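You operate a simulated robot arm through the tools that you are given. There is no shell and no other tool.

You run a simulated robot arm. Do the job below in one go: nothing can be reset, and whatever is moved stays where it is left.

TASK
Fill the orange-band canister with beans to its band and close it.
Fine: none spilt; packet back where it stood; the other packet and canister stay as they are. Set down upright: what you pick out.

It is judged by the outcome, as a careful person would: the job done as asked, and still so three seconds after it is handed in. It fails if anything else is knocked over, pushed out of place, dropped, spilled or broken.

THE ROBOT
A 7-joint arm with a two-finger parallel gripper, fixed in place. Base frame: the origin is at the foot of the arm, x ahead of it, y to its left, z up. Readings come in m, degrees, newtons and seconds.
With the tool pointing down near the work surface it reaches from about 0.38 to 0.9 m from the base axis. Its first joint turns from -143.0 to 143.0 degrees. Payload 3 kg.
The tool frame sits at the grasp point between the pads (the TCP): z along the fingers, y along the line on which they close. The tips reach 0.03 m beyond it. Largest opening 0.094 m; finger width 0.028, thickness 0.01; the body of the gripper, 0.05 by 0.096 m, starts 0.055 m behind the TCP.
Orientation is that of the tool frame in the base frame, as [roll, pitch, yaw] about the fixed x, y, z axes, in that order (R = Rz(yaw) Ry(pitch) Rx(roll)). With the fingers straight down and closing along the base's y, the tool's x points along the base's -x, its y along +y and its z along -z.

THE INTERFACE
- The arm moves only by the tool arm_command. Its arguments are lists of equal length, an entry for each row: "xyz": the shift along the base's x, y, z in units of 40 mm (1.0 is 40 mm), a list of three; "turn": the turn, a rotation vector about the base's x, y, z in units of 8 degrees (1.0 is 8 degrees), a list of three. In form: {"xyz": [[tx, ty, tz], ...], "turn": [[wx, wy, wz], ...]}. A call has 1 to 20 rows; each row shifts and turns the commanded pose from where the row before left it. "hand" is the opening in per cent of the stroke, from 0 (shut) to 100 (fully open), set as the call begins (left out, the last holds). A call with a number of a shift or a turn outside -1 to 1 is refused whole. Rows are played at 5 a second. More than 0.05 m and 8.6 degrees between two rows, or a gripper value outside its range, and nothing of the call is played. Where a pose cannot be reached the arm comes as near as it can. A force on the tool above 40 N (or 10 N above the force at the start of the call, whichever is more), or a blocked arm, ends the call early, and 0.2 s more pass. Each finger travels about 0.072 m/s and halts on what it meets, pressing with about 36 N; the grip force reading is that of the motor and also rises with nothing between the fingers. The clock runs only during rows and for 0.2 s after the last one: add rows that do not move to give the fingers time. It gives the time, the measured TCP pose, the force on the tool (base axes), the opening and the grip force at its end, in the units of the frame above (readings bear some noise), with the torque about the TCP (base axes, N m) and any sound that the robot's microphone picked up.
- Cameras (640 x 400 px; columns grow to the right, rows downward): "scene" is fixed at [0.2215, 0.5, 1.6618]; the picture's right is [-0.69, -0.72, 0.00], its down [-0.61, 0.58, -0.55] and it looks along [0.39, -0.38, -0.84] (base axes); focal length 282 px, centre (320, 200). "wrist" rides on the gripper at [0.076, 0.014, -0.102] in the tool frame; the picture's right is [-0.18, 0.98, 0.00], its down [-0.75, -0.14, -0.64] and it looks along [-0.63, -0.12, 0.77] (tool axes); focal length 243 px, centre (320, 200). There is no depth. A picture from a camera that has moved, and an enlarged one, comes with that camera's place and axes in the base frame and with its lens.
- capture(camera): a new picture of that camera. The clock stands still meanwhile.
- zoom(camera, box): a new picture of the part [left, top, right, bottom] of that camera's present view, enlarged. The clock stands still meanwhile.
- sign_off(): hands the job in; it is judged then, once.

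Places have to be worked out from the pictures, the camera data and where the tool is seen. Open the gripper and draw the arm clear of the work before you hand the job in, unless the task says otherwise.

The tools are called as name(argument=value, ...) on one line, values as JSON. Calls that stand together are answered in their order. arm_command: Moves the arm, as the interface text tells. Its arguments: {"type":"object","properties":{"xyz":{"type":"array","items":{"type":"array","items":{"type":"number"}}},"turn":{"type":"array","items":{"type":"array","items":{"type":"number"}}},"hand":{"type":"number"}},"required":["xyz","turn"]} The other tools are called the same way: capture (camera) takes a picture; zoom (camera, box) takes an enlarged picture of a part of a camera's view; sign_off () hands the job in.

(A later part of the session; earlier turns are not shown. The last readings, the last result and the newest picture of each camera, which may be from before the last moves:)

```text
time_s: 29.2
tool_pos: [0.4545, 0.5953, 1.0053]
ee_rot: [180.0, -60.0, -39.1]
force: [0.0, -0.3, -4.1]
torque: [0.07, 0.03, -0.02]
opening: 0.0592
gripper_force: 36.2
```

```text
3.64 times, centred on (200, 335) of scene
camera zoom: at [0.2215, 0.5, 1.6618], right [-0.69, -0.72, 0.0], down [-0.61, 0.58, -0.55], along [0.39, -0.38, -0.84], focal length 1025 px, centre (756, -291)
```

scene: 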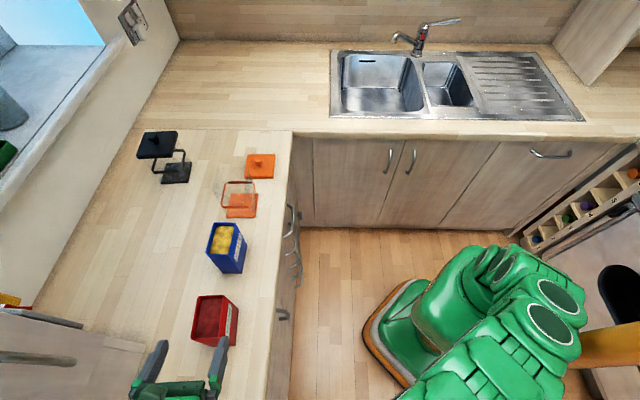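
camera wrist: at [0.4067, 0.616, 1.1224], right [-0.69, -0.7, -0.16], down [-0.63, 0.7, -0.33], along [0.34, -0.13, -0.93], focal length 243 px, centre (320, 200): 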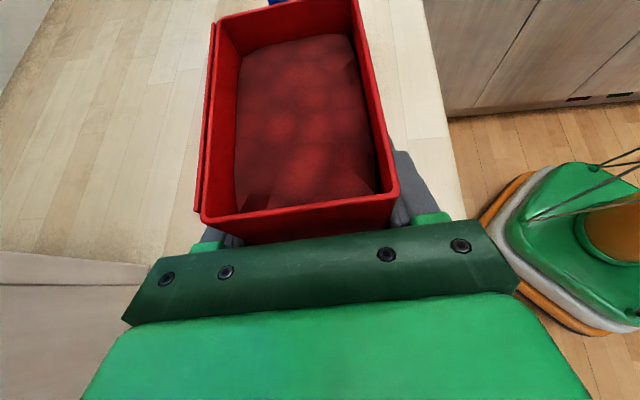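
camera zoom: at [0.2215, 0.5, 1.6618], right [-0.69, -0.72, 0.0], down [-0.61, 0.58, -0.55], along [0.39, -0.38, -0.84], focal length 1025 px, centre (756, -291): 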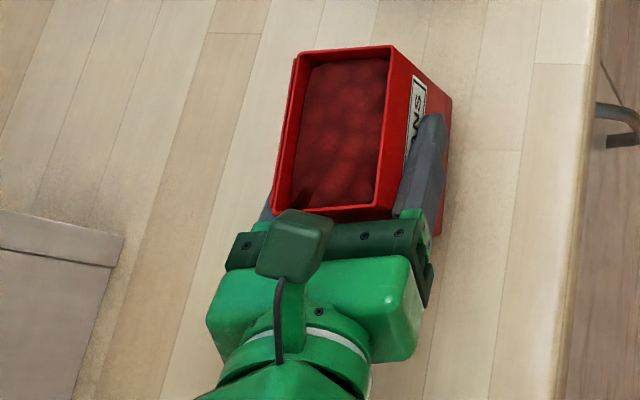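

The packet is lifted without slipping; it weighs about 4 N. I'll raise it until its base clears the pasta packet with room to spare.

arm_command(xyz=[[0, 0, 0.6], [0, 0, 0.6], [0, 0, 0.6], [0, 0, 0.6], [0, 0, 0.6], [0, 0, 0.6], [0, 0, 0]], turn=[[0, 0, 0], [0, 0, 0], [0, 0, 0], [0, 0, 0], [0, 0, 0], [0, 0, 0], [0, 0, 0]])

capture(camera="scene")

capture(camera="wrist")

```text
time_s: 30.8
tool_pos: [0.4556, 0.5961, 1.1488]
ee_rot: [-180.0, -60.0, -39.3]
force: [0.1, 0.0, -4.1]
torque: [0.05, 0.07, -0.02]
opening: 0.0594
gripper_force: 35.8
```

```text
taken
```

scene: 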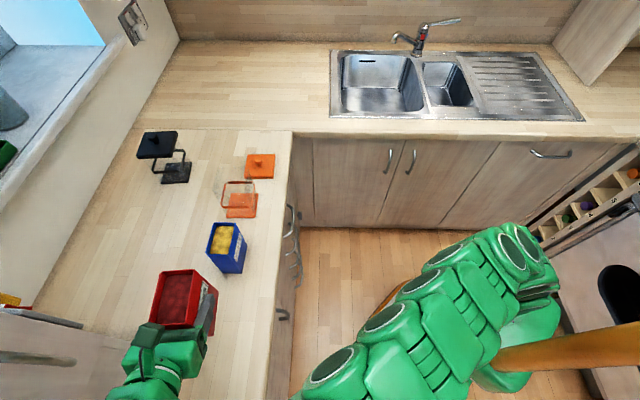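

```text
taken
camera wrist: at [0.4065, 0.6159, 1.2662], right [-0.69, -0.7, -0.16], down [-0.63, 0.7, -0.33], along [0.34, -0.13, -0.93], focal length 243 px, centre (320, 200)
```

wrist: 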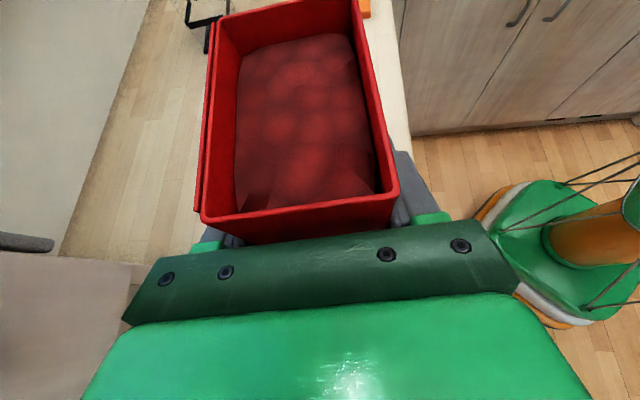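

The packet is steady at 4.1 N, with its base about 25 mm above the pasta packet's top. I'll carry it upright and gently along the counter until its pouring lip is over the near wall of the open canister, turning it square on the way.

arm_command(xyz=[[0.438, -0.381, 0], [0.438, -0.381, 0], [0.438, -0.381, 0], [0.438, -0.381, 0], [0.438, -0.381, 0], [0.438, -0.381, 0], [0.438, -0.381, 0], [0.438, -0.381, 0], [0.438, -0.381, 0], [0.438, -0.381, 0], [0.438, -0.381, 0], [0.438, -0.381, 0], [0, 0, 0]], turn=[[0, 0, -0.058], [0, 0, -0.058], [0, 0, -0.058], [0, 0, -0.058], [0, 0, -0.058], [0, 0, -0.058], [0, 0, -0.058], [0, 0, -0.058], [0, 0, -0.058], [0, 0, -0.058], [0, 0, -0.058], [0, 0, -0.058], [0, 0, 0]])

capture(camera="scene")

capture(camera="wrist")

```text
time_s: 33.6
tool_pos: [0.6642, 0.4123, 1.1508]
ee_rot: [180.0, -60.0, -44.8]
force: [-0.1, -1.4, -4.0]
torque: [0.04, 0.02, 0.02]
opening: 0.0592
gripper_force: 35.6
```

```text
taken
```

scene: 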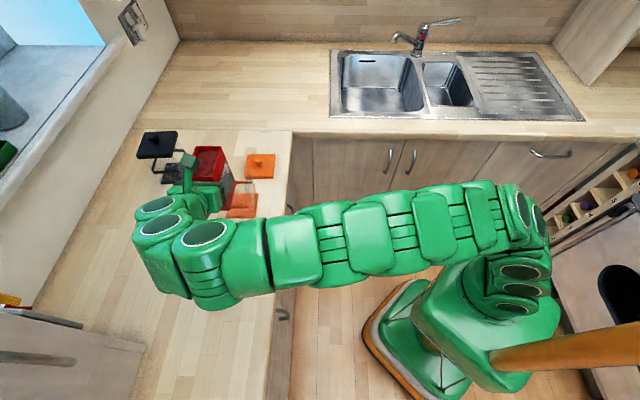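

```text
taken
camera wrist: at [0.6192, 0.4383, 1.2678], right [-0.76, -0.63, -0.16], down [-0.56, 0.76, -0.33], along [0.33, -0.16, -0.93], focal length 243 px, centre (320, 200)
```

wrist: 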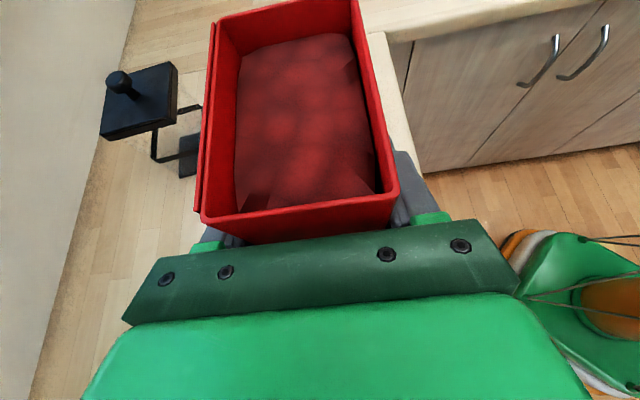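

The lip should now be near u≈0.234 along the counter, just above and behind the canister's near wall. I'll zoom in to check its position relative to the canister.

zoom(camera="scene", box=[170, 130, 290, 225])

```text
4.21 times, centred on (230, 178) of scene
camera zoom: at [0.2215, 0.5, 1.6618], right [-0.69, -0.72, 0.0], down [-0.61, 0.58, -0.55], along [0.39, -0.38, -0.84], focal length 1187 px, centre (699, 295)
```

zoom: 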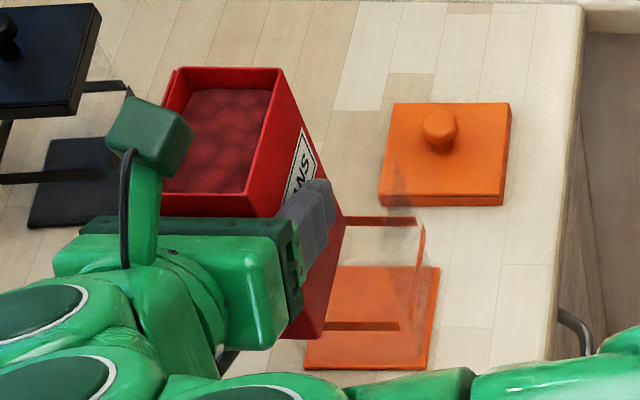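

Lip centre is measured at u≈0.232–0.234 and n≈0.763, well centred on the canister, which is centred at u≈0.2645, n≈0.763. I'll tilt the packet to 15° slowly while bringing the lip just inside the canister mouth, keeping clear of the pasta packet behind it.

arm_command(xyz=[[-0.0265, 0.0265, 0.0125], [-0.0265, 0.0265, 0.0125], [0.0115, -0.0115, -0.2925], [0.0115, -0.0115, -0.2925], [0, 0, 0]], turn=[[0.3315, 0.3315, 0], [0.3315, 0.3315, 0], [0.3315, 0.3315, 0], [0.3315, 0.3315, 0], [0, 0, 0]])

capture(camera="wrist")

zoom(camera="scene", box=[170, 130, 290, 225])

```text
time_s: 34.8
tool_pos: [0.6613, 0.4128, 1.1293]
ee_rot: [-180.0, -45.0, -44.9]
force: [-0.6, -0.1, -4.8]
torque: [0.03, 0.02, 0.01]
opening: 0.059
gripper_force: 35.7
```

```text
taken
camera wrist: at [0.6401, 0.4165, 1.2536], right [-0.79, -0.61, -0.13], down [-0.6, 0.8, -0.08], along [0.15, 0.02, -0.99], focal length 243 px, centre (320, 200)
```

wrist: 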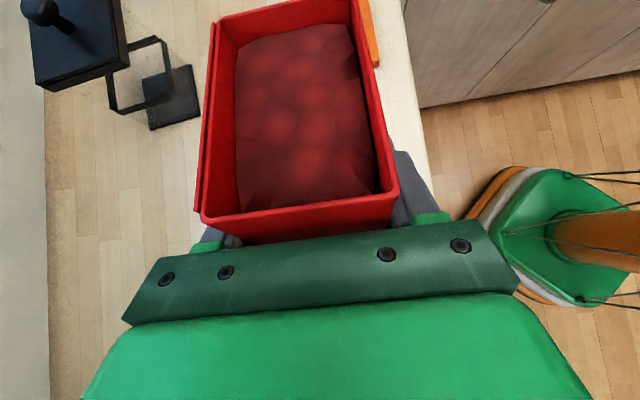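

```text
4.21 times, centred on (230, 178) of scene
camera zoom: at [0.2215, 0.5, 1.6618], right [-0.69, -0.72, 0.0], down [-0.61, 0.58, -0.55], along [0.39, -0.38, -0.84], focal length 1187 px, centre (699, 295)
```

zoom: 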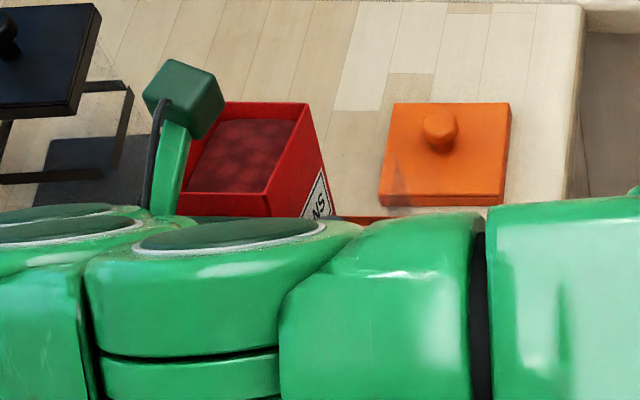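

No flow at 15°, and the weight still reads about 4–4.8 N. My forearm now blocks the scene view, so I'll rely on the wrist camera and the weight while tilting to 30° with the lip at about (u 0.252, z 1.145).

arm_command(xyz=[[0.01, 0.01, -0.03], [0.01, 0.01, -0.03], [0, 0, -0.03], [0, 0, -0.03], [0, 0, 0], [0, 0, 0]], turn=[[0.3315, 0.3315, 0], [0.3315, 0.3315, 0], [0.3315, 0.3315, 0], [0.3315, 0.3315, 0], [0, 0, 0], [0, 0, 0]])

capture(camera="wrist")

zoom(camera="scene", box=[170, 130, 290, 225])

```text
time_s: 36.2
tool_pos: [0.6637, 0.414, 1.1243]
ee_rot: [-179.8, -30.0, -45.0]
force: [1.0, 0.0, -3.3]
torque: [-0.01, 0.02, -0.01]
opening: 0.0593
gripper_force: 36.2
```

```text
taken
camera wrist: at [0.6641, 0.3935, 1.2496], right [-0.81, -0.58, -0.09], down [-0.59, 0.79, 0.18], along [-0.03, 0.2, -0.98], focal length 243 px, centre (320, 200)
```

wrist: 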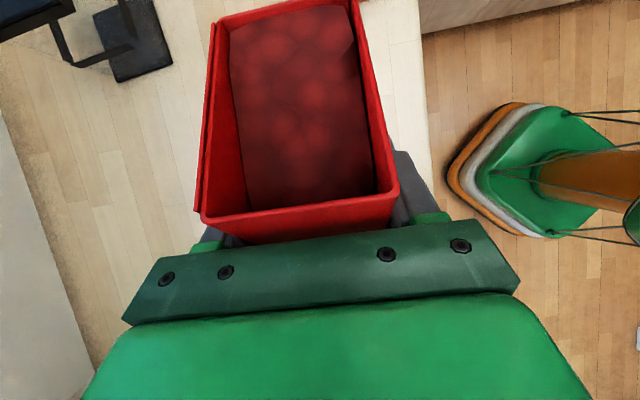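

```text
4.21 times, centred on (230, 178) of scene
camera zoom: at [0.2215, 0.5, 1.6618], right [-0.69, -0.72, 0.0], down [-0.61, 0.58, -0.55], along [0.39, -0.38, -0.84], focal length 1187 px, centre (699, 295)
```

zoom: 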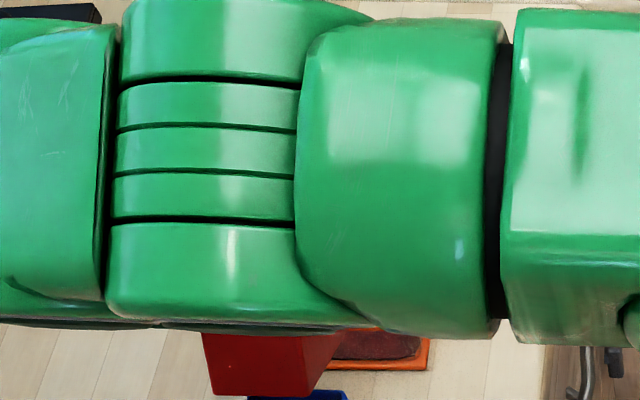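

Beans have started to flow: weight is down to about 3.3 N and beans are visible on the canister floor. I'll zoom in on what can be seen of the canister to check nothing fell outside.

zoom(camera="scene", box=[195, 195, 275, 245])

arm_command(xyz=[[0, 0, 0], [0, 0, 0], [0, 0, 0]], turn=[[0, 0, 0], [0, 0, 0], [0, 0, 0]])

zoom(camera="wrist", box=[180, 0, 420, 150])

```text
8.00 times, centred on (235, 220) of scene
camera zoom: at [0.2215, 0.5, 1.6618], right [-0.69, -0.72, 0.0], down [-0.61, 0.58, -0.55], along [0.39, -0.38, -0.84], focal length 2255 px, centre (1000, 40)
```

zoom: 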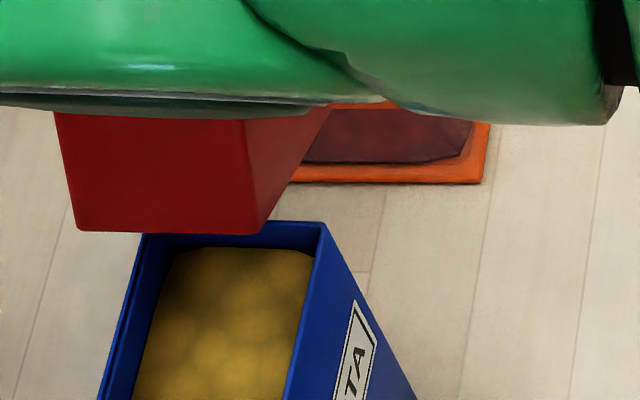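

```text
time_s: 37.0
tool_pos: [0.6642, 0.4141, 1.1237]
ee_rot: [-179.8, -30.0, -44.9]
force: [-0.7, -0.2, -4.4]
torque: [0.02, 0.05, 0.0]
opening: 0.0588
gripper_force: 36.4
```

```text
2.67 times, centred on (300, 75) of wrist
camera zoom: at [0.6641, 0.3935, 1.2496], right [-0.81, -0.58, -0.09], down [-0.59, 0.79, 0.18], along [-0.03, 0.2, -0.98], focal length 647 px, centre (373, 533)
```

zoom: 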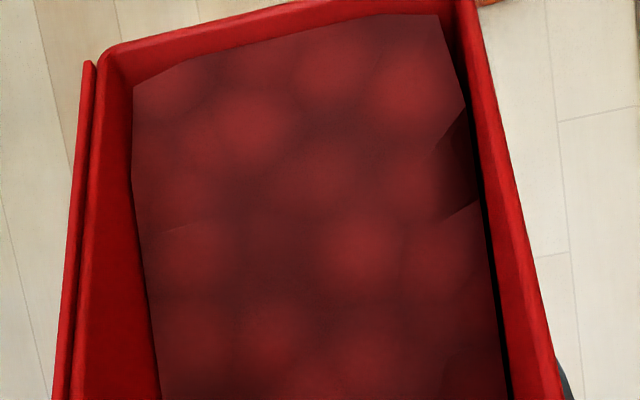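

Beans cover the canister floor and none lie on the visible counter around it. I'll go on tilting slowly to 40°, lowering the lip as the packet's base swings away from the pasta packet.

arm_command(xyz=[[0.006, -0.006, -0.006], [0.006, -0.006, -0.006], [0.006, -0.006, -0.006], [0.006, -0.006, -0.006], [0, 0, 0], [0, 0, 0], [0, 0, 0]], turn=[[0.221, 0.221, 0], [0.221, 0.221, 0], [0.221, 0.221, 0], [0.221, 0.221, 0], [0, 0, 0], [0, 0, 0], [0, 0, 0]])

capture(camera="wrist")

capture(camera="scene")

zoom(camera="scene", box=[195, 180, 275, 230])

```text
time_s: 38.6
tool_pos: [0.6641, 0.4136, 1.1222]
ee_rot: [-179.8, -20.0, -45.0]
force: [-0.8, 0.6, -4.3]
torque: [-0.03, 0.0, 0.02]
opening: 0.059
gripper_force: 36.1
```

```text
taken
camera wrist: at [0.6804, 0.3777, 1.2446], right [-0.82, -0.57, -0.07], down [-0.56, 0.75, 0.35], along [-0.15, 0.32, -0.94], focal length 243 px, centre (320, 200)
```

wrist: 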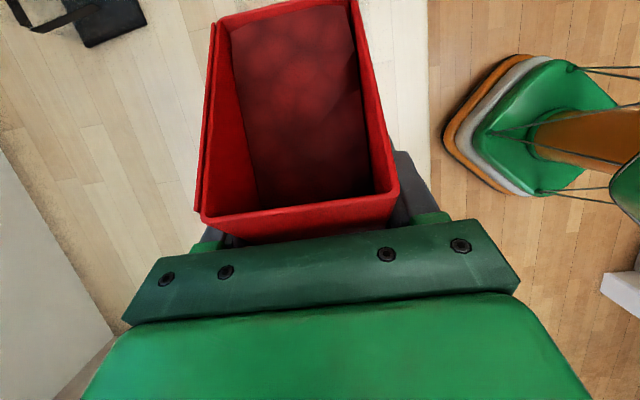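

```text
taken
```

scene: 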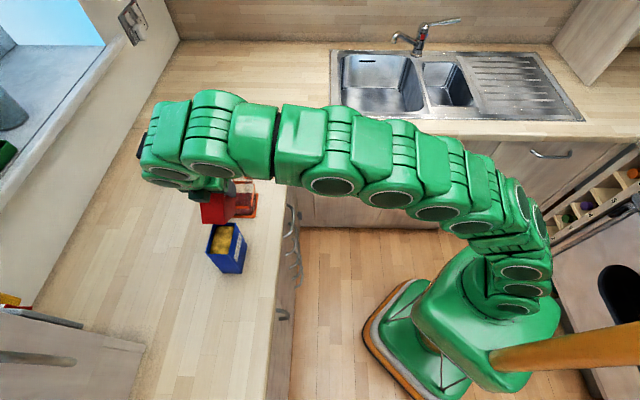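

```text
8.00 times, centred on (235, 205) of scene
camera zoom: at [0.2215, 0.5, 1.6618], right [-0.69, -0.72, 0.0], down [-0.61, 0.58, -0.55], along [0.39, -0.38, -0.84], focal length 2255 px, centre (1000, 160)
```

zoom: 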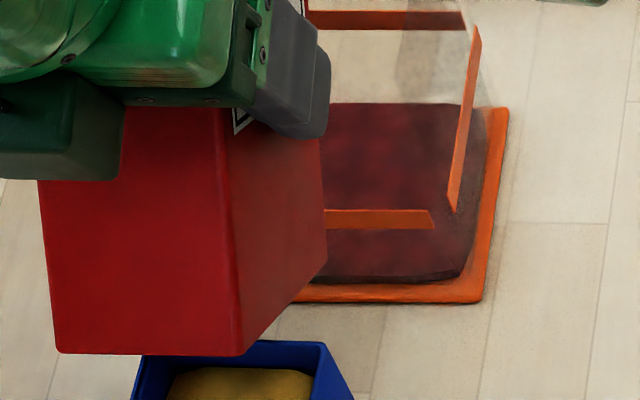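

Now the view is clear: a bean layer about 1 cm deep lies in the canister, well below the band, with nothing spilt around it. I'll tilt on to 50° with the lip over the middle of the mouth.

arm_command(xyz=[[0.0177, -0.0177, 0.0294], [0.0177, -0.0177, 0.0294], [0.0177, -0.0177, 0.0294], [0.0177, -0.0177, 0.0294], [0, 0, 0], [0, 0, 0], [0, 0, 0]], turn=[[0.221, 0.221, 0], [0.221, 0.221, 0], [0.221, 0.221, 0], [0.221, 0.221, 0], [0, 0, 0], [0, 0, 0], [0, 0, 0]])

zoom(camera="scene", box=[195, 165, 285, 230])

capture(camera="wrist")

```text
time_s: 40.2
tool_pos: [0.6669, 0.4109, 1.1268]
ee_rot: [-179.8, -10.0, -44.9]
force: [0.3, -0.3, -3.8]
torque: [-0.01, -0.04, 0.02]
opening: 0.0593
gripper_force: 36.0
```

```text
6.15 times, centred on (240, 198) of scene
camera zoom: at [0.2215, 0.5, 1.6618], right [-0.69, -0.72, 0.0], down [-0.61, 0.58, -0.55], along [0.39, -0.38, -0.84], focal length 1735 px, centre (812, 215)
```

zoom: 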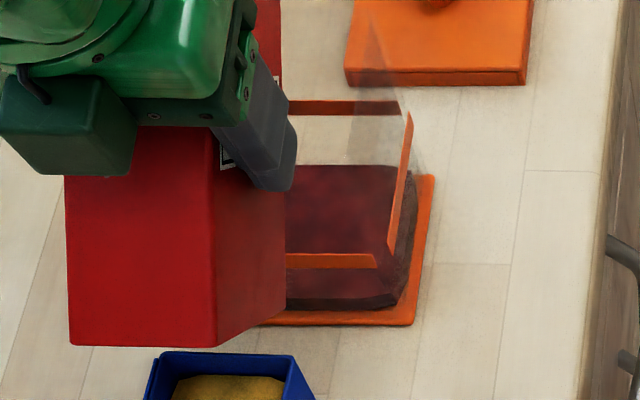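

```text
taken
camera wrist: at [0.698, 0.3599, 1.2406], right [-0.82, -0.57, -0.03], down [-0.51, 0.7, 0.5], along [-0.26, 0.43, -0.86], focal length 243 px, centre (320, 200)
```

wrist: 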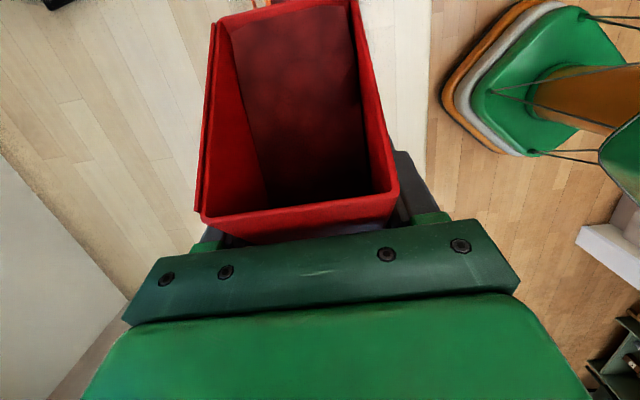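

The bean level is about z≈0.925 (1.5 cm deep), against the band at roughly 0.956–0.974, so about 4 cm more is needed. I'll tilt on to 58°.

arm_command(xyz=[[0.008, -0.008, 0.031], [0.008, -0.008, 0.031], [0.008, -0.008, 0.031], [0.008, -0.008, 0.031], [0, 0, 0], [0, 0, 0], [0, 0, 0]], turn=[[0.177, 0.177, 0], [0.177, 0.177, 0], [0.177, 0.177, 0], [0.177, 0.177, 0], [0, 0, 0], [0, 0, 0], [0, 0, 0]])

zoom(camera="scene", box=[195, 165, 285, 230])

capture(camera="wrist")

```text
time_s: 41.8
tool_pos: [0.6684, 0.4101, 1.1315]
ee_rot: [-179.8, -2.0, -44.8]
force: [0.4, -0.5, -3.0]
torque: [-0.01, -0.01, -0.02]
opening: 0.0593
gripper_force: 35.6
```

```text
6.15 times, centred on (240, 198) of scene
camera zoom: at [0.2215, 0.5, 1.6618], right [-0.69, -0.72, 0.0], down [-0.61, 0.58, -0.55], along [0.39, -0.38, -0.84], focal length 1735 px, centre (812, 215)
```

zoom: 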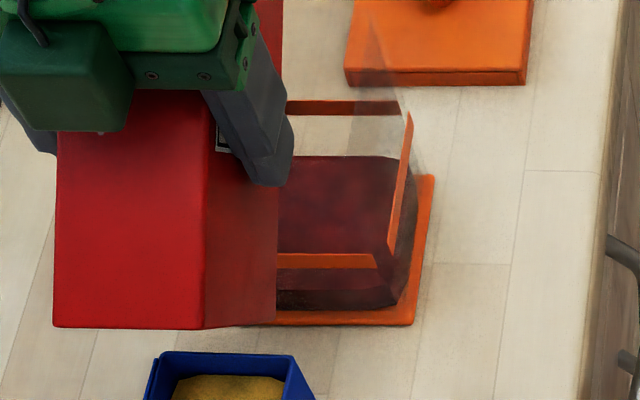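

```text
taken
camera wrist: at [0.7098, 0.3481, 1.2366], right [-0.82, -0.57, -0.01], down [-0.45, 0.65, 0.62], along [-0.34, 0.51, -0.79], focal length 243 px, centre (320, 200)
```

wrist: 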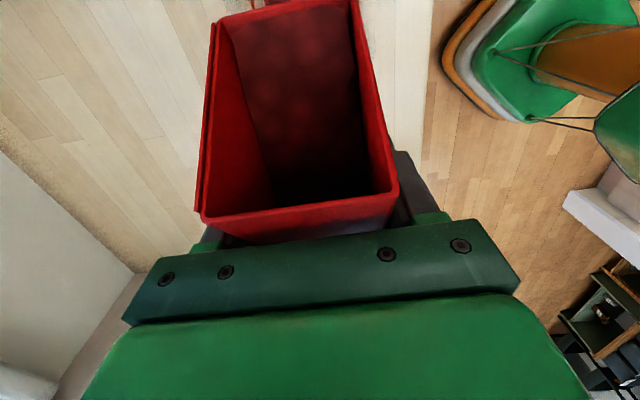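

Level is now about z≈0.933. I'll tilt on to 66°, keeping the packet's base above the pasta packet.

arm_command(xyz=[[0.0234, -0.0234, 0.019], [0.0234, -0.0234, 0.019], [0.0234, -0.0234, 0.019], [0.0234, -0.0234, 0.019], [0, 0, 0], [0, 0, 0], [0, 0, 0]], turn=[[0.177, 0.177, 0], [0.177, 0.177, 0], [0.177, 0.177, 0], [0.177, 0.177, 0], [0, 0, 0], [0, 0, 0], [0, 0, 0]])

zoom(camera="scene", box=[195, 165, 285, 230])

capture(camera="wrist")

```text
time_s: 43.4
tool_pos: [0.6735, 0.4055, 1.1361]
ee_rot: [-179.9, 6.2, -44.9]
force: [-0.1, 0.0, -2.0]
torque: [0.0, 0.01, -0.01]
opening: 0.0589
gripper_force: 35.6
```

```text
6.15 times, centred on (240, 198) of scene
camera zoom: at [0.2215, 0.5, 1.6618], right [-0.69, -0.72, 0.0], down [-0.61, 0.58, -0.55], along [0.39, -0.38, -0.84], focal length 1735 px, centre (812, 215)
```

zoom: 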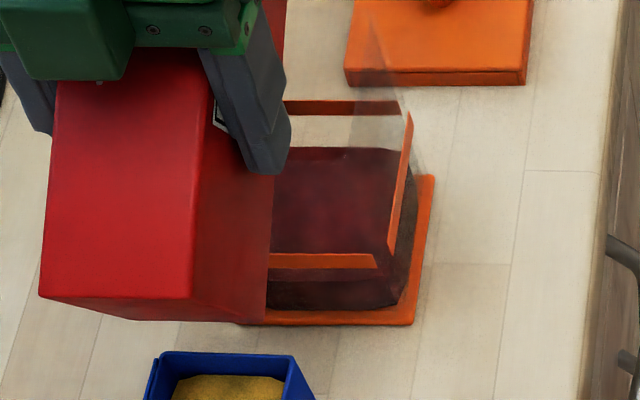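

```text
taken
camera wrist: at [0.7243, 0.335, 1.2286], right [-0.82, -0.57, 0.02], down [-0.38, 0.58, 0.72], along [-0.42, 0.59, -0.7], focal length 243 px, centre (320, 200)
```

wrist: 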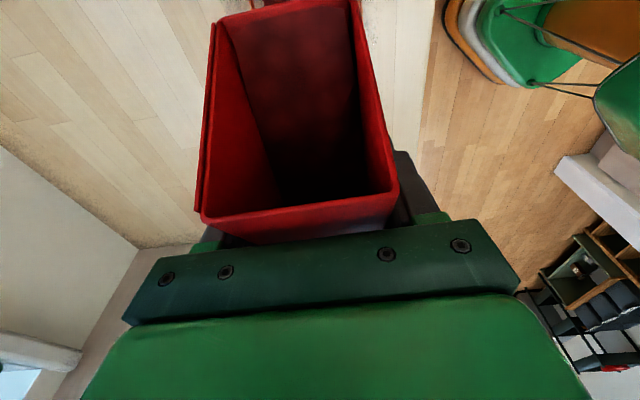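

Level is about z≈0.9415, leaving roughly 2.5 cm to go to the band, and the counter around is still clean. I'll tilt on to 74°, with the lip lowered to about 1.092.

arm_command(xyz=[[0.0146, -0.0146, -0.0356], [0.0146, -0.0146, -0.0356], [0.0146, -0.0146, -0.0356], [0.0146, -0.0146, -0.0356], [0, 0, 0], [0, 0, 0], [0, 0, 0]], turn=[[0.177, 0.177, 0], [0.177, 0.177, 0], [0.177, 0.177, 0], [0.177, 0.177, 0], [0, 0, 0], [0, 0, 0], [0, 0, 0]])

zoom(camera="scene", box=[195, 165, 285, 230])

capture(camera="wrist")

```text
time_s: 45.0
tool_pos: [0.674, 0.4035, 1.1296]
ee_rot: [-179.8, 14.1, -44.9]
force: [-0.7, -0.2, -3.0]
torque: [-0.03, -0.02, -0.02]
opening: 0.059
gripper_force: 36.4
```

```text
6.15 times, centred on (240, 198) of scene
camera zoom: at [0.2215, 0.5, 1.6618], right [-0.69, -0.72, 0.0], down [-0.61, 0.58, -0.55], along [0.39, -0.38, -0.84], focal length 1735 px, centre (812, 215)
```

zoom: 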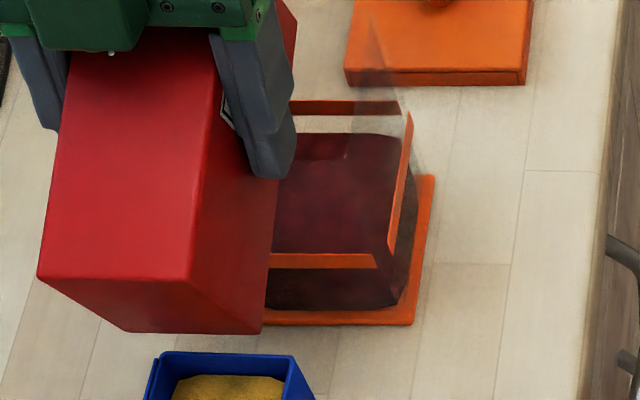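

```text
taken
camera wrist: at [0.7351, 0.3233, 1.2102], right [-0.82, -0.57, 0.04], down [-0.31, 0.5, 0.81], along [-0.48, 0.65, -0.59], focal length 243 px, centre (320, 200)
```

wrist: 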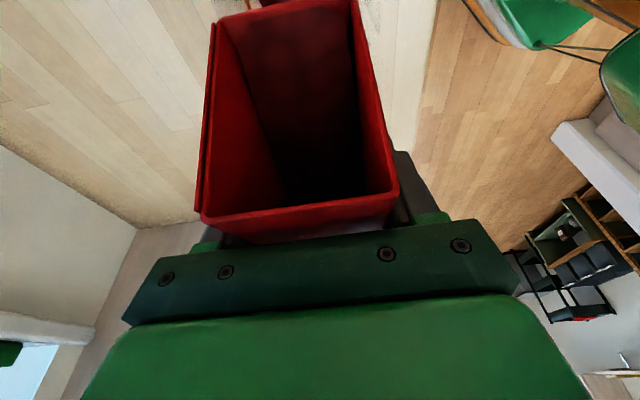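

The level has risen noticeably and is now close below the band. I'll zoom in tightly to judge it against the band's front and back edges before tilting any more.

zoom(camera="scene", box=[225, 175, 265, 218])

arm_command(xyz=[[0, 0, 0], [0, 0, 0], [0, 0, 0], [0, 0, 0]], turn=[[0, 0, 0], [0, 0, 0], [0, 0, 0], [0, 0, 0]])

zoom(camera="scene", box=[225, 175, 265, 218])

```text
9.30 times, centred on (245, 196) of scene
camera zoom: at [0.2215, 0.5, 1.6618], right [-0.69, -0.72, 0.0], down [-0.61, 0.58, -0.55], along [0.39, -0.38, -0.84], focal length 2622 px, centre (1018, 233)
```

zoom: 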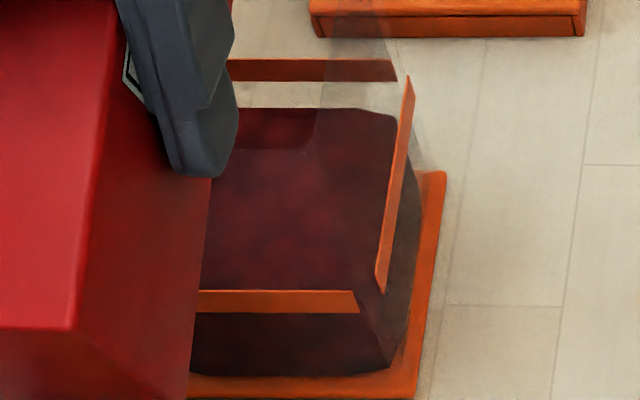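

```text
time_s: 46.0
tool_pos: [0.6748, 0.4023, 1.131]
ee_rot: [-179.8, 13.9, -44.8]
force: [-0.2, 0.6, -1.0]
torque: [-0.01, 0.01, 0.01]
opening: 0.0591
gripper_force: 35.8
```

```text
9.30 times, centred on (245, 196) of scene
camera zoom: at [0.2215, 0.5, 1.6618], right [-0.69, -0.72, 0.0], down [-0.61, 0.58, -0.55], along [0.39, -0.38, -0.84], focal length 2622 px, centre (1018, 233)
```

zoom: 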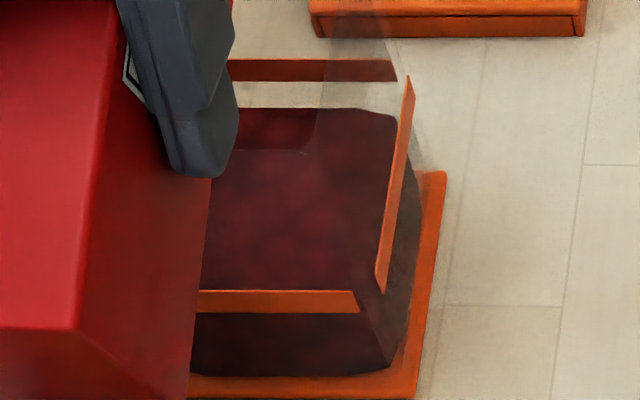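

The flow has stopped and the picture is steady. At the back wall the level is about 1 cm below the band's lower edge, so I'll look even closer at the front and right strips to judge the surface.

zoom(camera="scene", box=[236, 195, 256, 218])

zoom(camera="scene", box=[236, 176, 258, 200])

```text
16.00 times, centred on (246, 206) of scene
camera zoom: at [0.2215, 0.5, 1.6618], right [-0.69, -0.72, 0.0], down [-0.61, 0.58, -0.55], along [0.39, -0.38, -0.84], focal length 4511 px, centre (1504, 96)
```

zoom: 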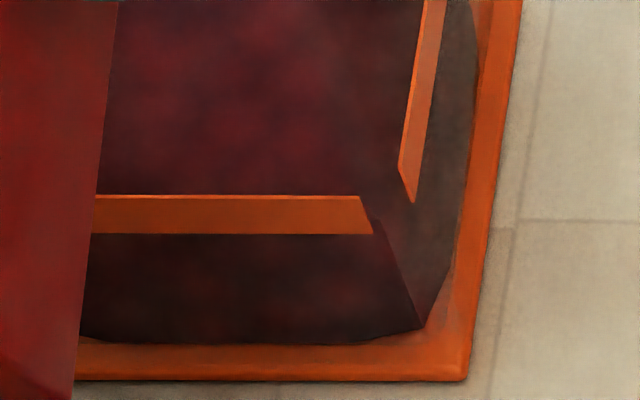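

```text
16.00 times, centred on (247, 188) of scene
camera zoom: at [0.2215, 0.5, 1.6618], right [-0.69, -0.72, 0.0], down [-0.61, 0.58, -0.55], along [0.39, -0.38, -0.84], focal length 4511 px, centre (1488, 392)
```

zoom: 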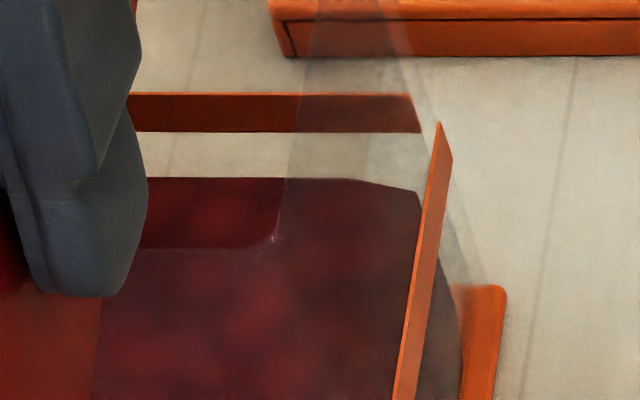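

At both the front and back walls the level is z≈0.956, and the band spans about 0.963–0.976, so about 1.3 cm more is needed. To keep within reach for the steeper tilt, I'll first swing the packet 20° about its lip without changing its tilt.

arm_command(xyz=[[0.111, 0.101, 0], [0.12, 0.092, 0], [0.127, 0.081, 0], [0.134, 0.071, 0], [0, 0, 0]], turn=[[0, 0, -0.625], [0, 0, -0.625], [0, 0, -0.625], [0, 0, -0.625], [0, 0, 0]])

zoom(camera="scene", box=[195, 165, 285, 230])

capture(camera="wrist")

```text
time_s: 47.2
tool_pos: [0.6935, 0.4172, 1.1295]
ee_rot: [-179.7, 14.2, -65.1]
force: [0.2, -0.1, -2.0]
torque: [-0.01, -0.03, 0.0]
opening: 0.059
gripper_force: 35.8
```

```text
6.15 times, centred on (240, 198) of scene
camera zoom: at [0.2215, 0.5, 1.6618], right [-0.69, -0.72, 0.0], down [-0.61, 0.58, -0.55], along [0.39, -0.38, -0.84], focal length 1735 px, centre (812, 215)
```

zoom: 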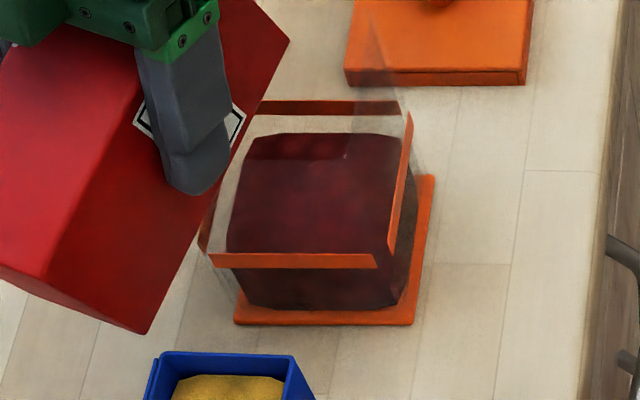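

```text
taken
camera wrist: at [0.7237, 0.3215, 1.2098], right [-0.97, -0.25, 0.04], down [-0.12, 0.58, 0.81], along [-0.23, 0.77, -0.59], focal length 243 px, centre (320, 200)
```

wrist: 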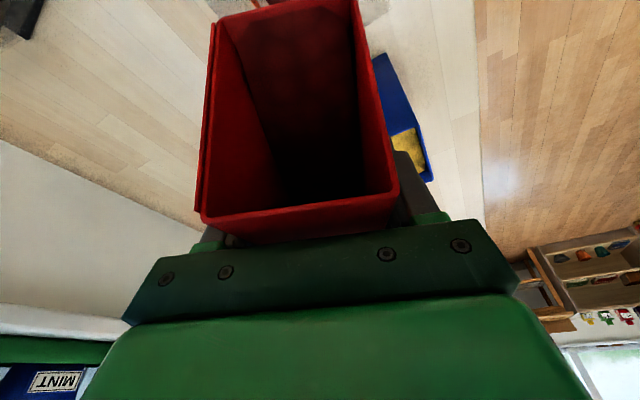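

The swing went as planned. The whole bean surface and all four band strips are now in view, with no spill, and the lip is over the middle of the mouth. I'll tilt 5° more, slowly.

arm_command(xyz=[[0.015, -0.026, -0.039], [0.015, -0.026, -0.039], [0.015, -0.026, -0.039], [0, 0, 0], [0, 0, 0], [0, 0, 0], [0, 0, 0]], turn=[[0.1888, 0.088, 0], [0.1888, 0.088, 0], [0.1888, 0.088, 0], [0, 0, 0], [0, 0, 0], [0, 0, 0], [0, 0, 0]])

zoom(camera="scene", box=[195, 165, 285, 230])

zoom(camera="scene", box=[215, 175, 265, 218])

```text
time_s: 48.8
tool_pos: [0.6959, 0.4143, 1.1247]
ee_rot: [-179.8, 19.1, -64.9]
force: [-0.5, 0.3, -2.0]
torque: [0.01, -0.01, 0.02]
opening: 0.0594
gripper_force: 35.2
```

```text
6.15 times, centred on (240, 198) of scene
camera zoom: at [0.2215, 0.5, 1.6618], right [-0.69, -0.72, 0.0], down [-0.61, 0.58, -0.55], along [0.39, -0.38, -0.84], focal length 1735 px, centre (812, 215)
```

zoom: 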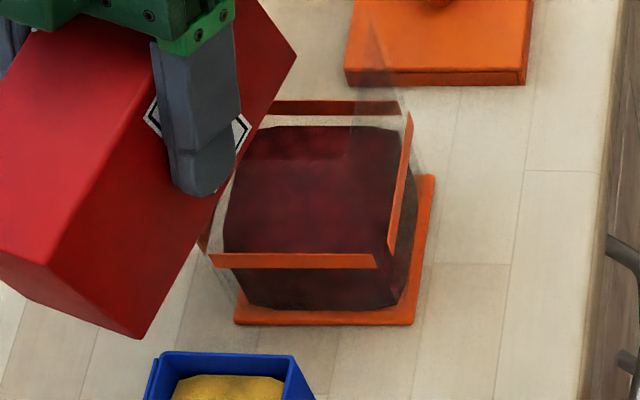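

```text
9.30 times, centred on (240, 196) of scene
camera zoom: at [0.2215, 0.5, 1.6618], right [-0.69, -0.72, 0.0], down [-0.61, 0.58, -0.55], along [0.39, -0.38, -0.84], focal length 2622 px, centre (1064, 233)
```

zoom: 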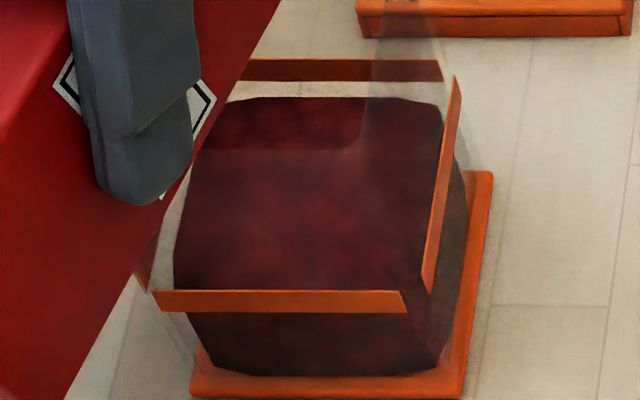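

Using refined geometry, the band is z≈0.9615–0.975 and the level is now about 0.962, right at its lower edge. Another 5° should bring it to mid-band, so I'll tilt slowly to 84°.

arm_command(xyz=[[0.017, -0.0266, -0.004], [0.017, -0.0266, -0.004], [0.017, -0.0266, -0.004], [0, 0, 0], [0, 0, 0], [0, 0, 0], [0, 0, 0]], turn=[[0.1888, 0.088, 0], [0.1888, 0.088, 0], [0.1888, 0.088, 0], [0, 0, 0], [0, 0, 0], [0, 0, 0], [0, 0, 0]])

zoom(camera="scene", box=[195, 165, 285, 230])

zoom(camera="scene", box=[215, 175, 265, 218])

```text
time_s: 50.4
tool_pos: [0.6989, 0.4116, 1.1241]
ee_rot: [-179.7, 24.1, -64.8]
force: [0.2, -0.2, -1.2]
torque: [-0.02, -0.01, 0.01]
opening: 0.0589
gripper_force: 36.0
```

```text
6.15 times, centred on (240, 198) of scene
camera zoom: at [0.2215, 0.5, 1.6618], right [-0.69, -0.72, 0.0], down [-0.61, 0.58, -0.55], along [0.39, -0.38, -0.84], focal length 1735 px, centre (812, 215)
```

zoom: 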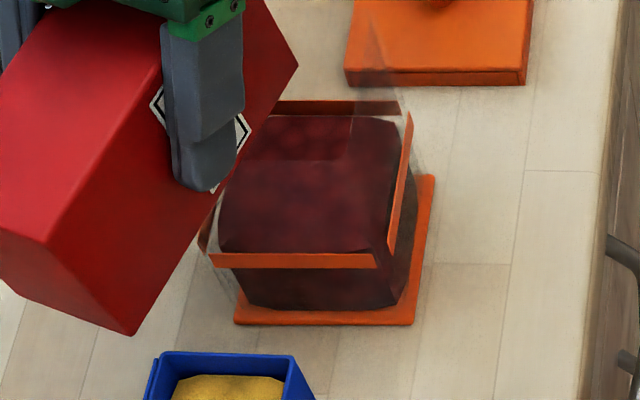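

```text
9.30 times, centred on (240, 196) of scene
camera zoom: at [0.2215, 0.5, 1.6618], right [-0.69, -0.72, 0.0], down [-0.61, 0.58, -0.55], along [0.39, -0.38, -0.84], focal length 2622 px, centre (1064, 233)
```

zoom: 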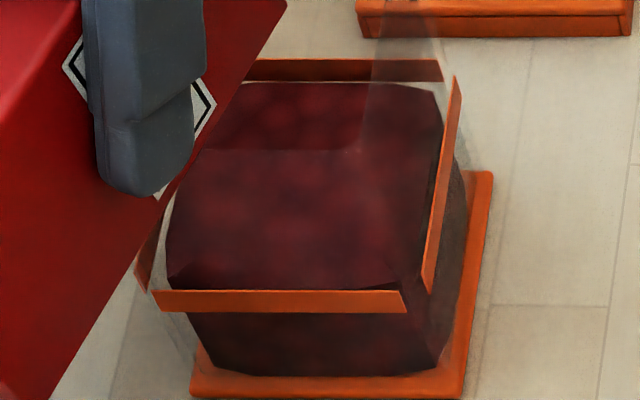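

The level now sits at about z≈0.968–0.970, mid-band, so that's enough. I'll tilt the packet back by reversing the same path, and swing it square again.

arm_command(xyz=[[-0.017, 0.0266, 0.004], [-0.017, 0.0266, 0.004], [-0.017, 0.0266, 0.004], [-0.015, 0.026, 0.039], [-0.015, 0.026, 0.039], [-0.015, 0.026, 0.039], [-0.134, -0.071, 0], [-0.127, -0.081, 0], [-0.12, -0.092, 0], [-0.111, -0.101, 0], [0, 0, 0]], turn=[[-0.1888, -0.088, 0], [-0.1888, -0.088, 0], [-0.1888, -0.088, 0], [-0.1888, -0.088, 0], [-0.1888, -0.088, 0], [-0.1888, -0.088, 0], [0, 0, 0.625], [0, 0, 0.625], [0, 0, 0.625], [0, 0, 0.625], [0, 0, 0]])

zoom(camera="scene", box=[195, 165, 285, 230])

capture(camera="wrist")

```text
time_s: 52.8
tool_pos: [0.6755, 0.4025, 1.1284]
ee_rot: [-179.8, 14.0, -44.9]
force: [0.3, -0.1, -1.2]
torque: [0.0, -0.02, 0.01]
opening: 0.0585
gripper_force: 36.0
```

```text
6.15 times, centred on (240, 198) of scene
camera zoom: at [0.2215, 0.5, 1.6618], right [-0.69, -0.72, 0.0], down [-0.61, 0.58, -0.55], along [0.39, -0.38, -0.84], focal length 1735 px, centre (812, 215)
```

zoom: 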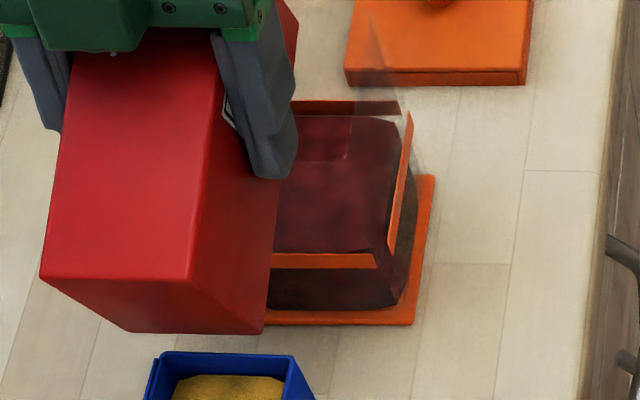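

```text
taken
camera wrist: at [0.7355, 0.3227, 1.209], right [-0.82, -0.57, 0.04], down [-0.31, 0.5, 0.81], along [-0.48, 0.65, -0.59], focal length 243 px, centre (320, 200)
```

wrist: 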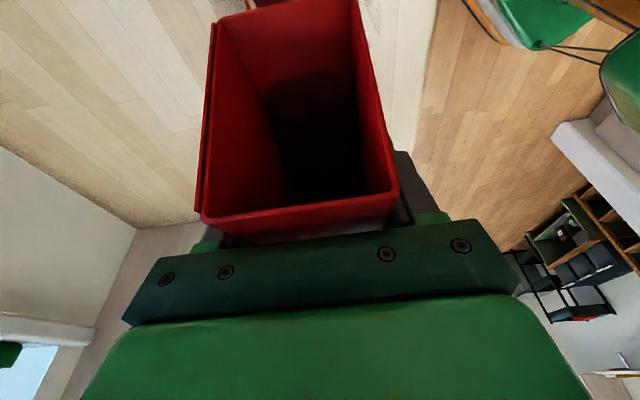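

The level is unchanged and the flow has stopped cleanly. I'll keep retracing the tilt back to 40°.

arm_command(xyz=[[-0.0146, 0.0146, 0.0356], [-0.0146, 0.0146, 0.0356], [-0.0146, 0.0146, 0.0356], [-0.0146, 0.0146, 0.0356], [-0.0234, 0.0234, -0.019], [-0.0234, 0.0234, -0.019], [-0.0234, 0.0234, -0.019], [-0.0234, 0.0234, -0.019], [-0.008, 0.008, -0.031], [-0.008, 0.008, -0.031], [-0.008, 0.008, -0.031], [-0.008, 0.008, -0.031], [-0.0177, 0.0177, -0.0294], [-0.0177, 0.0177, -0.0294], [-0.0177, 0.0177, -0.0294], [-0.0177, 0.0177, -0.0294], [0, 0, 0]], turn=[[-0.177, -0.177, 0], [-0.177, -0.177, 0], [-0.177, -0.177, 0], [-0.177, -0.177, 0], [-0.177, -0.177, 0], [-0.177, -0.177, 0], [-0.177, -0.177, 0], [-0.177, -0.177, 0], [-0.177, -0.177, 0], [-0.177, -0.177, 0], [-0.177, -0.177, 0], [-0.177, -0.177, 0], [-0.221, -0.221, 0], [-0.221, -0.221, 0], [-0.221, -0.221, 0], [-0.221, -0.221, 0], [0, 0, 0]])

zoom(camera="scene", box=[195, 165, 285, 230])

capture(camera="wrist")

```text
time_s: 56.4
tool_pos: [0.6648, 0.4126, 1.1222]
ee_rot: [-179.9, -20.0, -44.9]
force: [0.1, 0.7, -1.6]
torque: [-0.01, 0.04, -0.04]
opening: 0.0589
gripper_force: 36.4
```

```text
6.15 times, centred on (240, 198) of scene
camera zoom: at [0.2215, 0.5, 1.6618], right [-0.69, -0.72, 0.0], down [-0.61, 0.58, -0.55], along [0.39, -0.38, -0.84], focal length 1735 px, centre (812, 215)
```

zoom: 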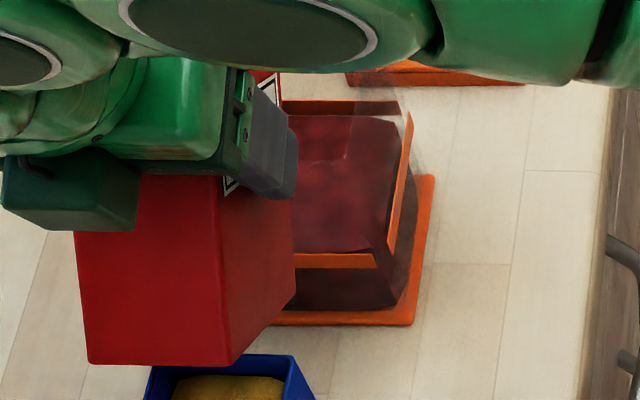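

```text
taken
camera wrist: at [0.6807, 0.3774, 1.2437], right [-0.82, -0.57, -0.06], down [-0.56, 0.75, 0.35], along [-0.15, 0.32, -0.94], focal length 243 px, centre (320, 200)
```

wrist: 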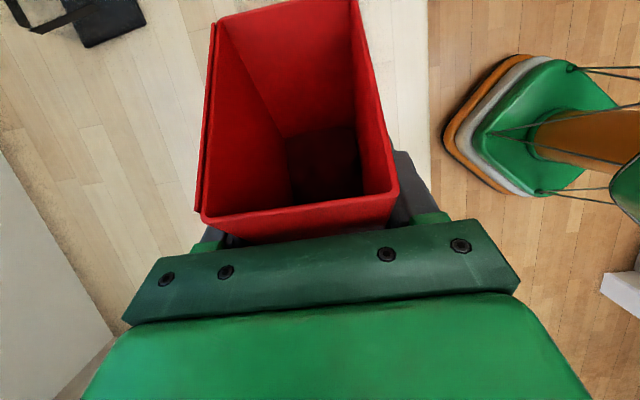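

The beans left in the packet have settled at its bottom and the canister is unchanged. I'll bring the packet upright along the same path.

arm_command(xyz=[[-0.006, 0.006, 0.006], [-0.006, 0.006, 0.006], [-0.006, 0.006, 0.006], [-0.006, 0.006, 0.006], [0, 0, 0.03], [0, 0, 0.03], [-0.01, -0.01, 0.03], [-0.01, -0.01, 0.03], [-0.0115, 0.0115, 0.2925], [-0.0115, 0.0115, 0.2925], [0.0265, -0.0265, -0.0125], [0.0265, -0.0265, -0.0125], [0, 0, 0]], turn=[[-0.221, -0.221, 0], [-0.221, -0.221, 0], [-0.221, -0.221, 0], [-0.221, -0.221, 0], [-0.3315, -0.3315, 0], [-0.3315, -0.3315, 0], [-0.3315, -0.3315, 0], [-0.3315, -0.3315, 0], [-0.3315, -0.3315, 0], [-0.3315, -0.3315, 0], [-0.3315, -0.3315, 0], [-0.3315, -0.3315, 0], [0, 0, 0]])

capture(camera="wrist")

zoom(camera="scene", box=[170, 130, 290, 225])

```text
time_s: 59.2
tool_pos: [0.6635, 0.4113, 1.1493]
ee_rot: [180.0, -60.0, -44.8]
force: [-1.2, -0.4, -1.6]
torque: [0.02, 0.02, -0.04]
opening: 0.0587
gripper_force: 36.3
```

```text
taken
camera wrist: at [0.6186, 0.4378, 1.2666], right [-0.76, -0.63, -0.16], down [-0.56, 0.76, -0.33], along [0.33, -0.16, -0.93], focal length 243 px, centre (320, 200)
```

wrist: 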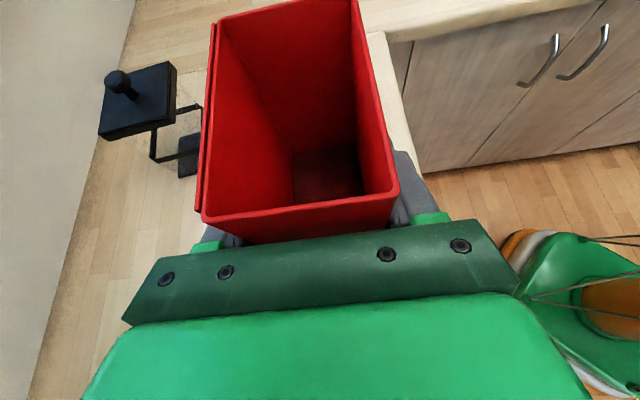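

```text
4.21 times, centred on (230, 178) of scene
camera zoom: at [0.2215, 0.5, 1.6618], right [-0.69, -0.72, 0.0], down [-0.61, 0.58, -0.55], along [0.39, -0.38, -0.84], focal length 1187 px, centre (699, 295)
```

zoom: 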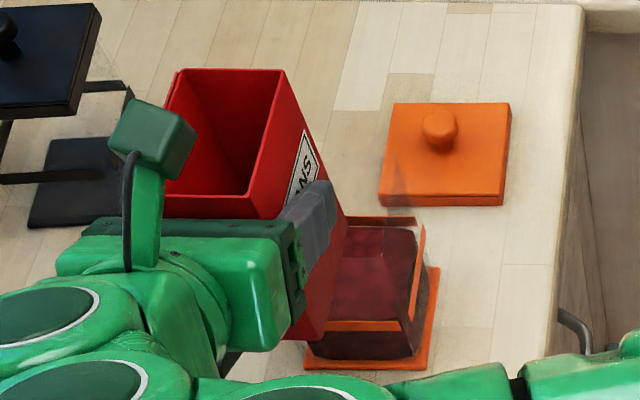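

The packet is upright with its grip unchanged, and by front and back averaging the level is a little over half-way up the band. I'll carry the packet back along the same route to above where it stood.

arm_command(xyz=[[-0.438, 0.381, 0], [-0.438, 0.381, 0], [-0.438, 0.381, 0], [-0.438, 0.381, 0], [-0.438, 0.381, 0], [-0.438, 0.381, 0], [-0.438, 0.381, 0], [-0.438, 0.381, 0], [-0.438, 0.381, 0], [-0.438, 0.381, 0], [-0.438, 0.381, 0], [-0.438, 0.381, 0], [0, 0, 0]], turn=[[0, 0, 0.058], [0, 0, 0.058], [0, 0, 0.058], [0, 0, 0.058], [0, 0, 0.058], [0, 0, 0.058], [0, 0, 0.058], [0, 0, 0.058], [0, 0, 0.058], [0, 0, 0.058], [0, 0, 0.058], [0, 0, 0.058], [0, 0, 0]])

capture(camera="scene")

zoom(camera="scene", box=[205, 160, 265, 220])

```text
time_s: 62.0
tool_pos: [0.4526, 0.595, 1.1509]
ee_rot: [-179.9, -60.0, -39.4]
force: [-0.3, 0.0, -0.9]
torque: [0.0, 0.01, -0.01]
opening: 0.0588
gripper_force: 36.1
```

```text
taken
```

scene: 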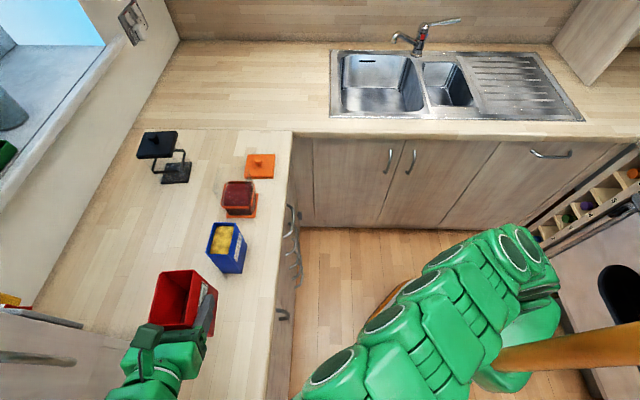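

```text
6.67 times, centred on (235, 190) of scene
camera zoom: at [0.2215, 0.5, 1.6618], right [-0.69, -0.72, 0.0], down [-0.61, 0.58, -0.55], along [0.39, -0.38, -0.84], focal length 1879 px, centre (887, 267)
```

zoom: 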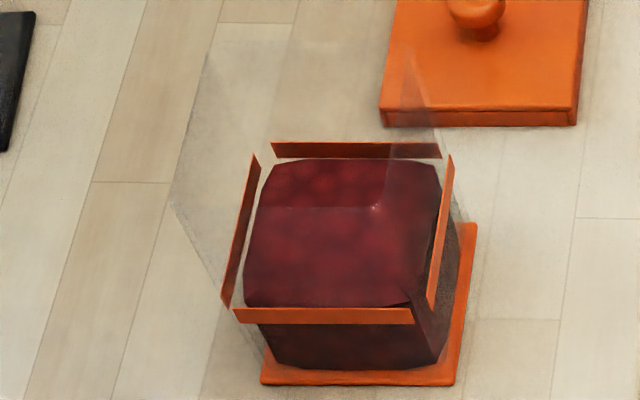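

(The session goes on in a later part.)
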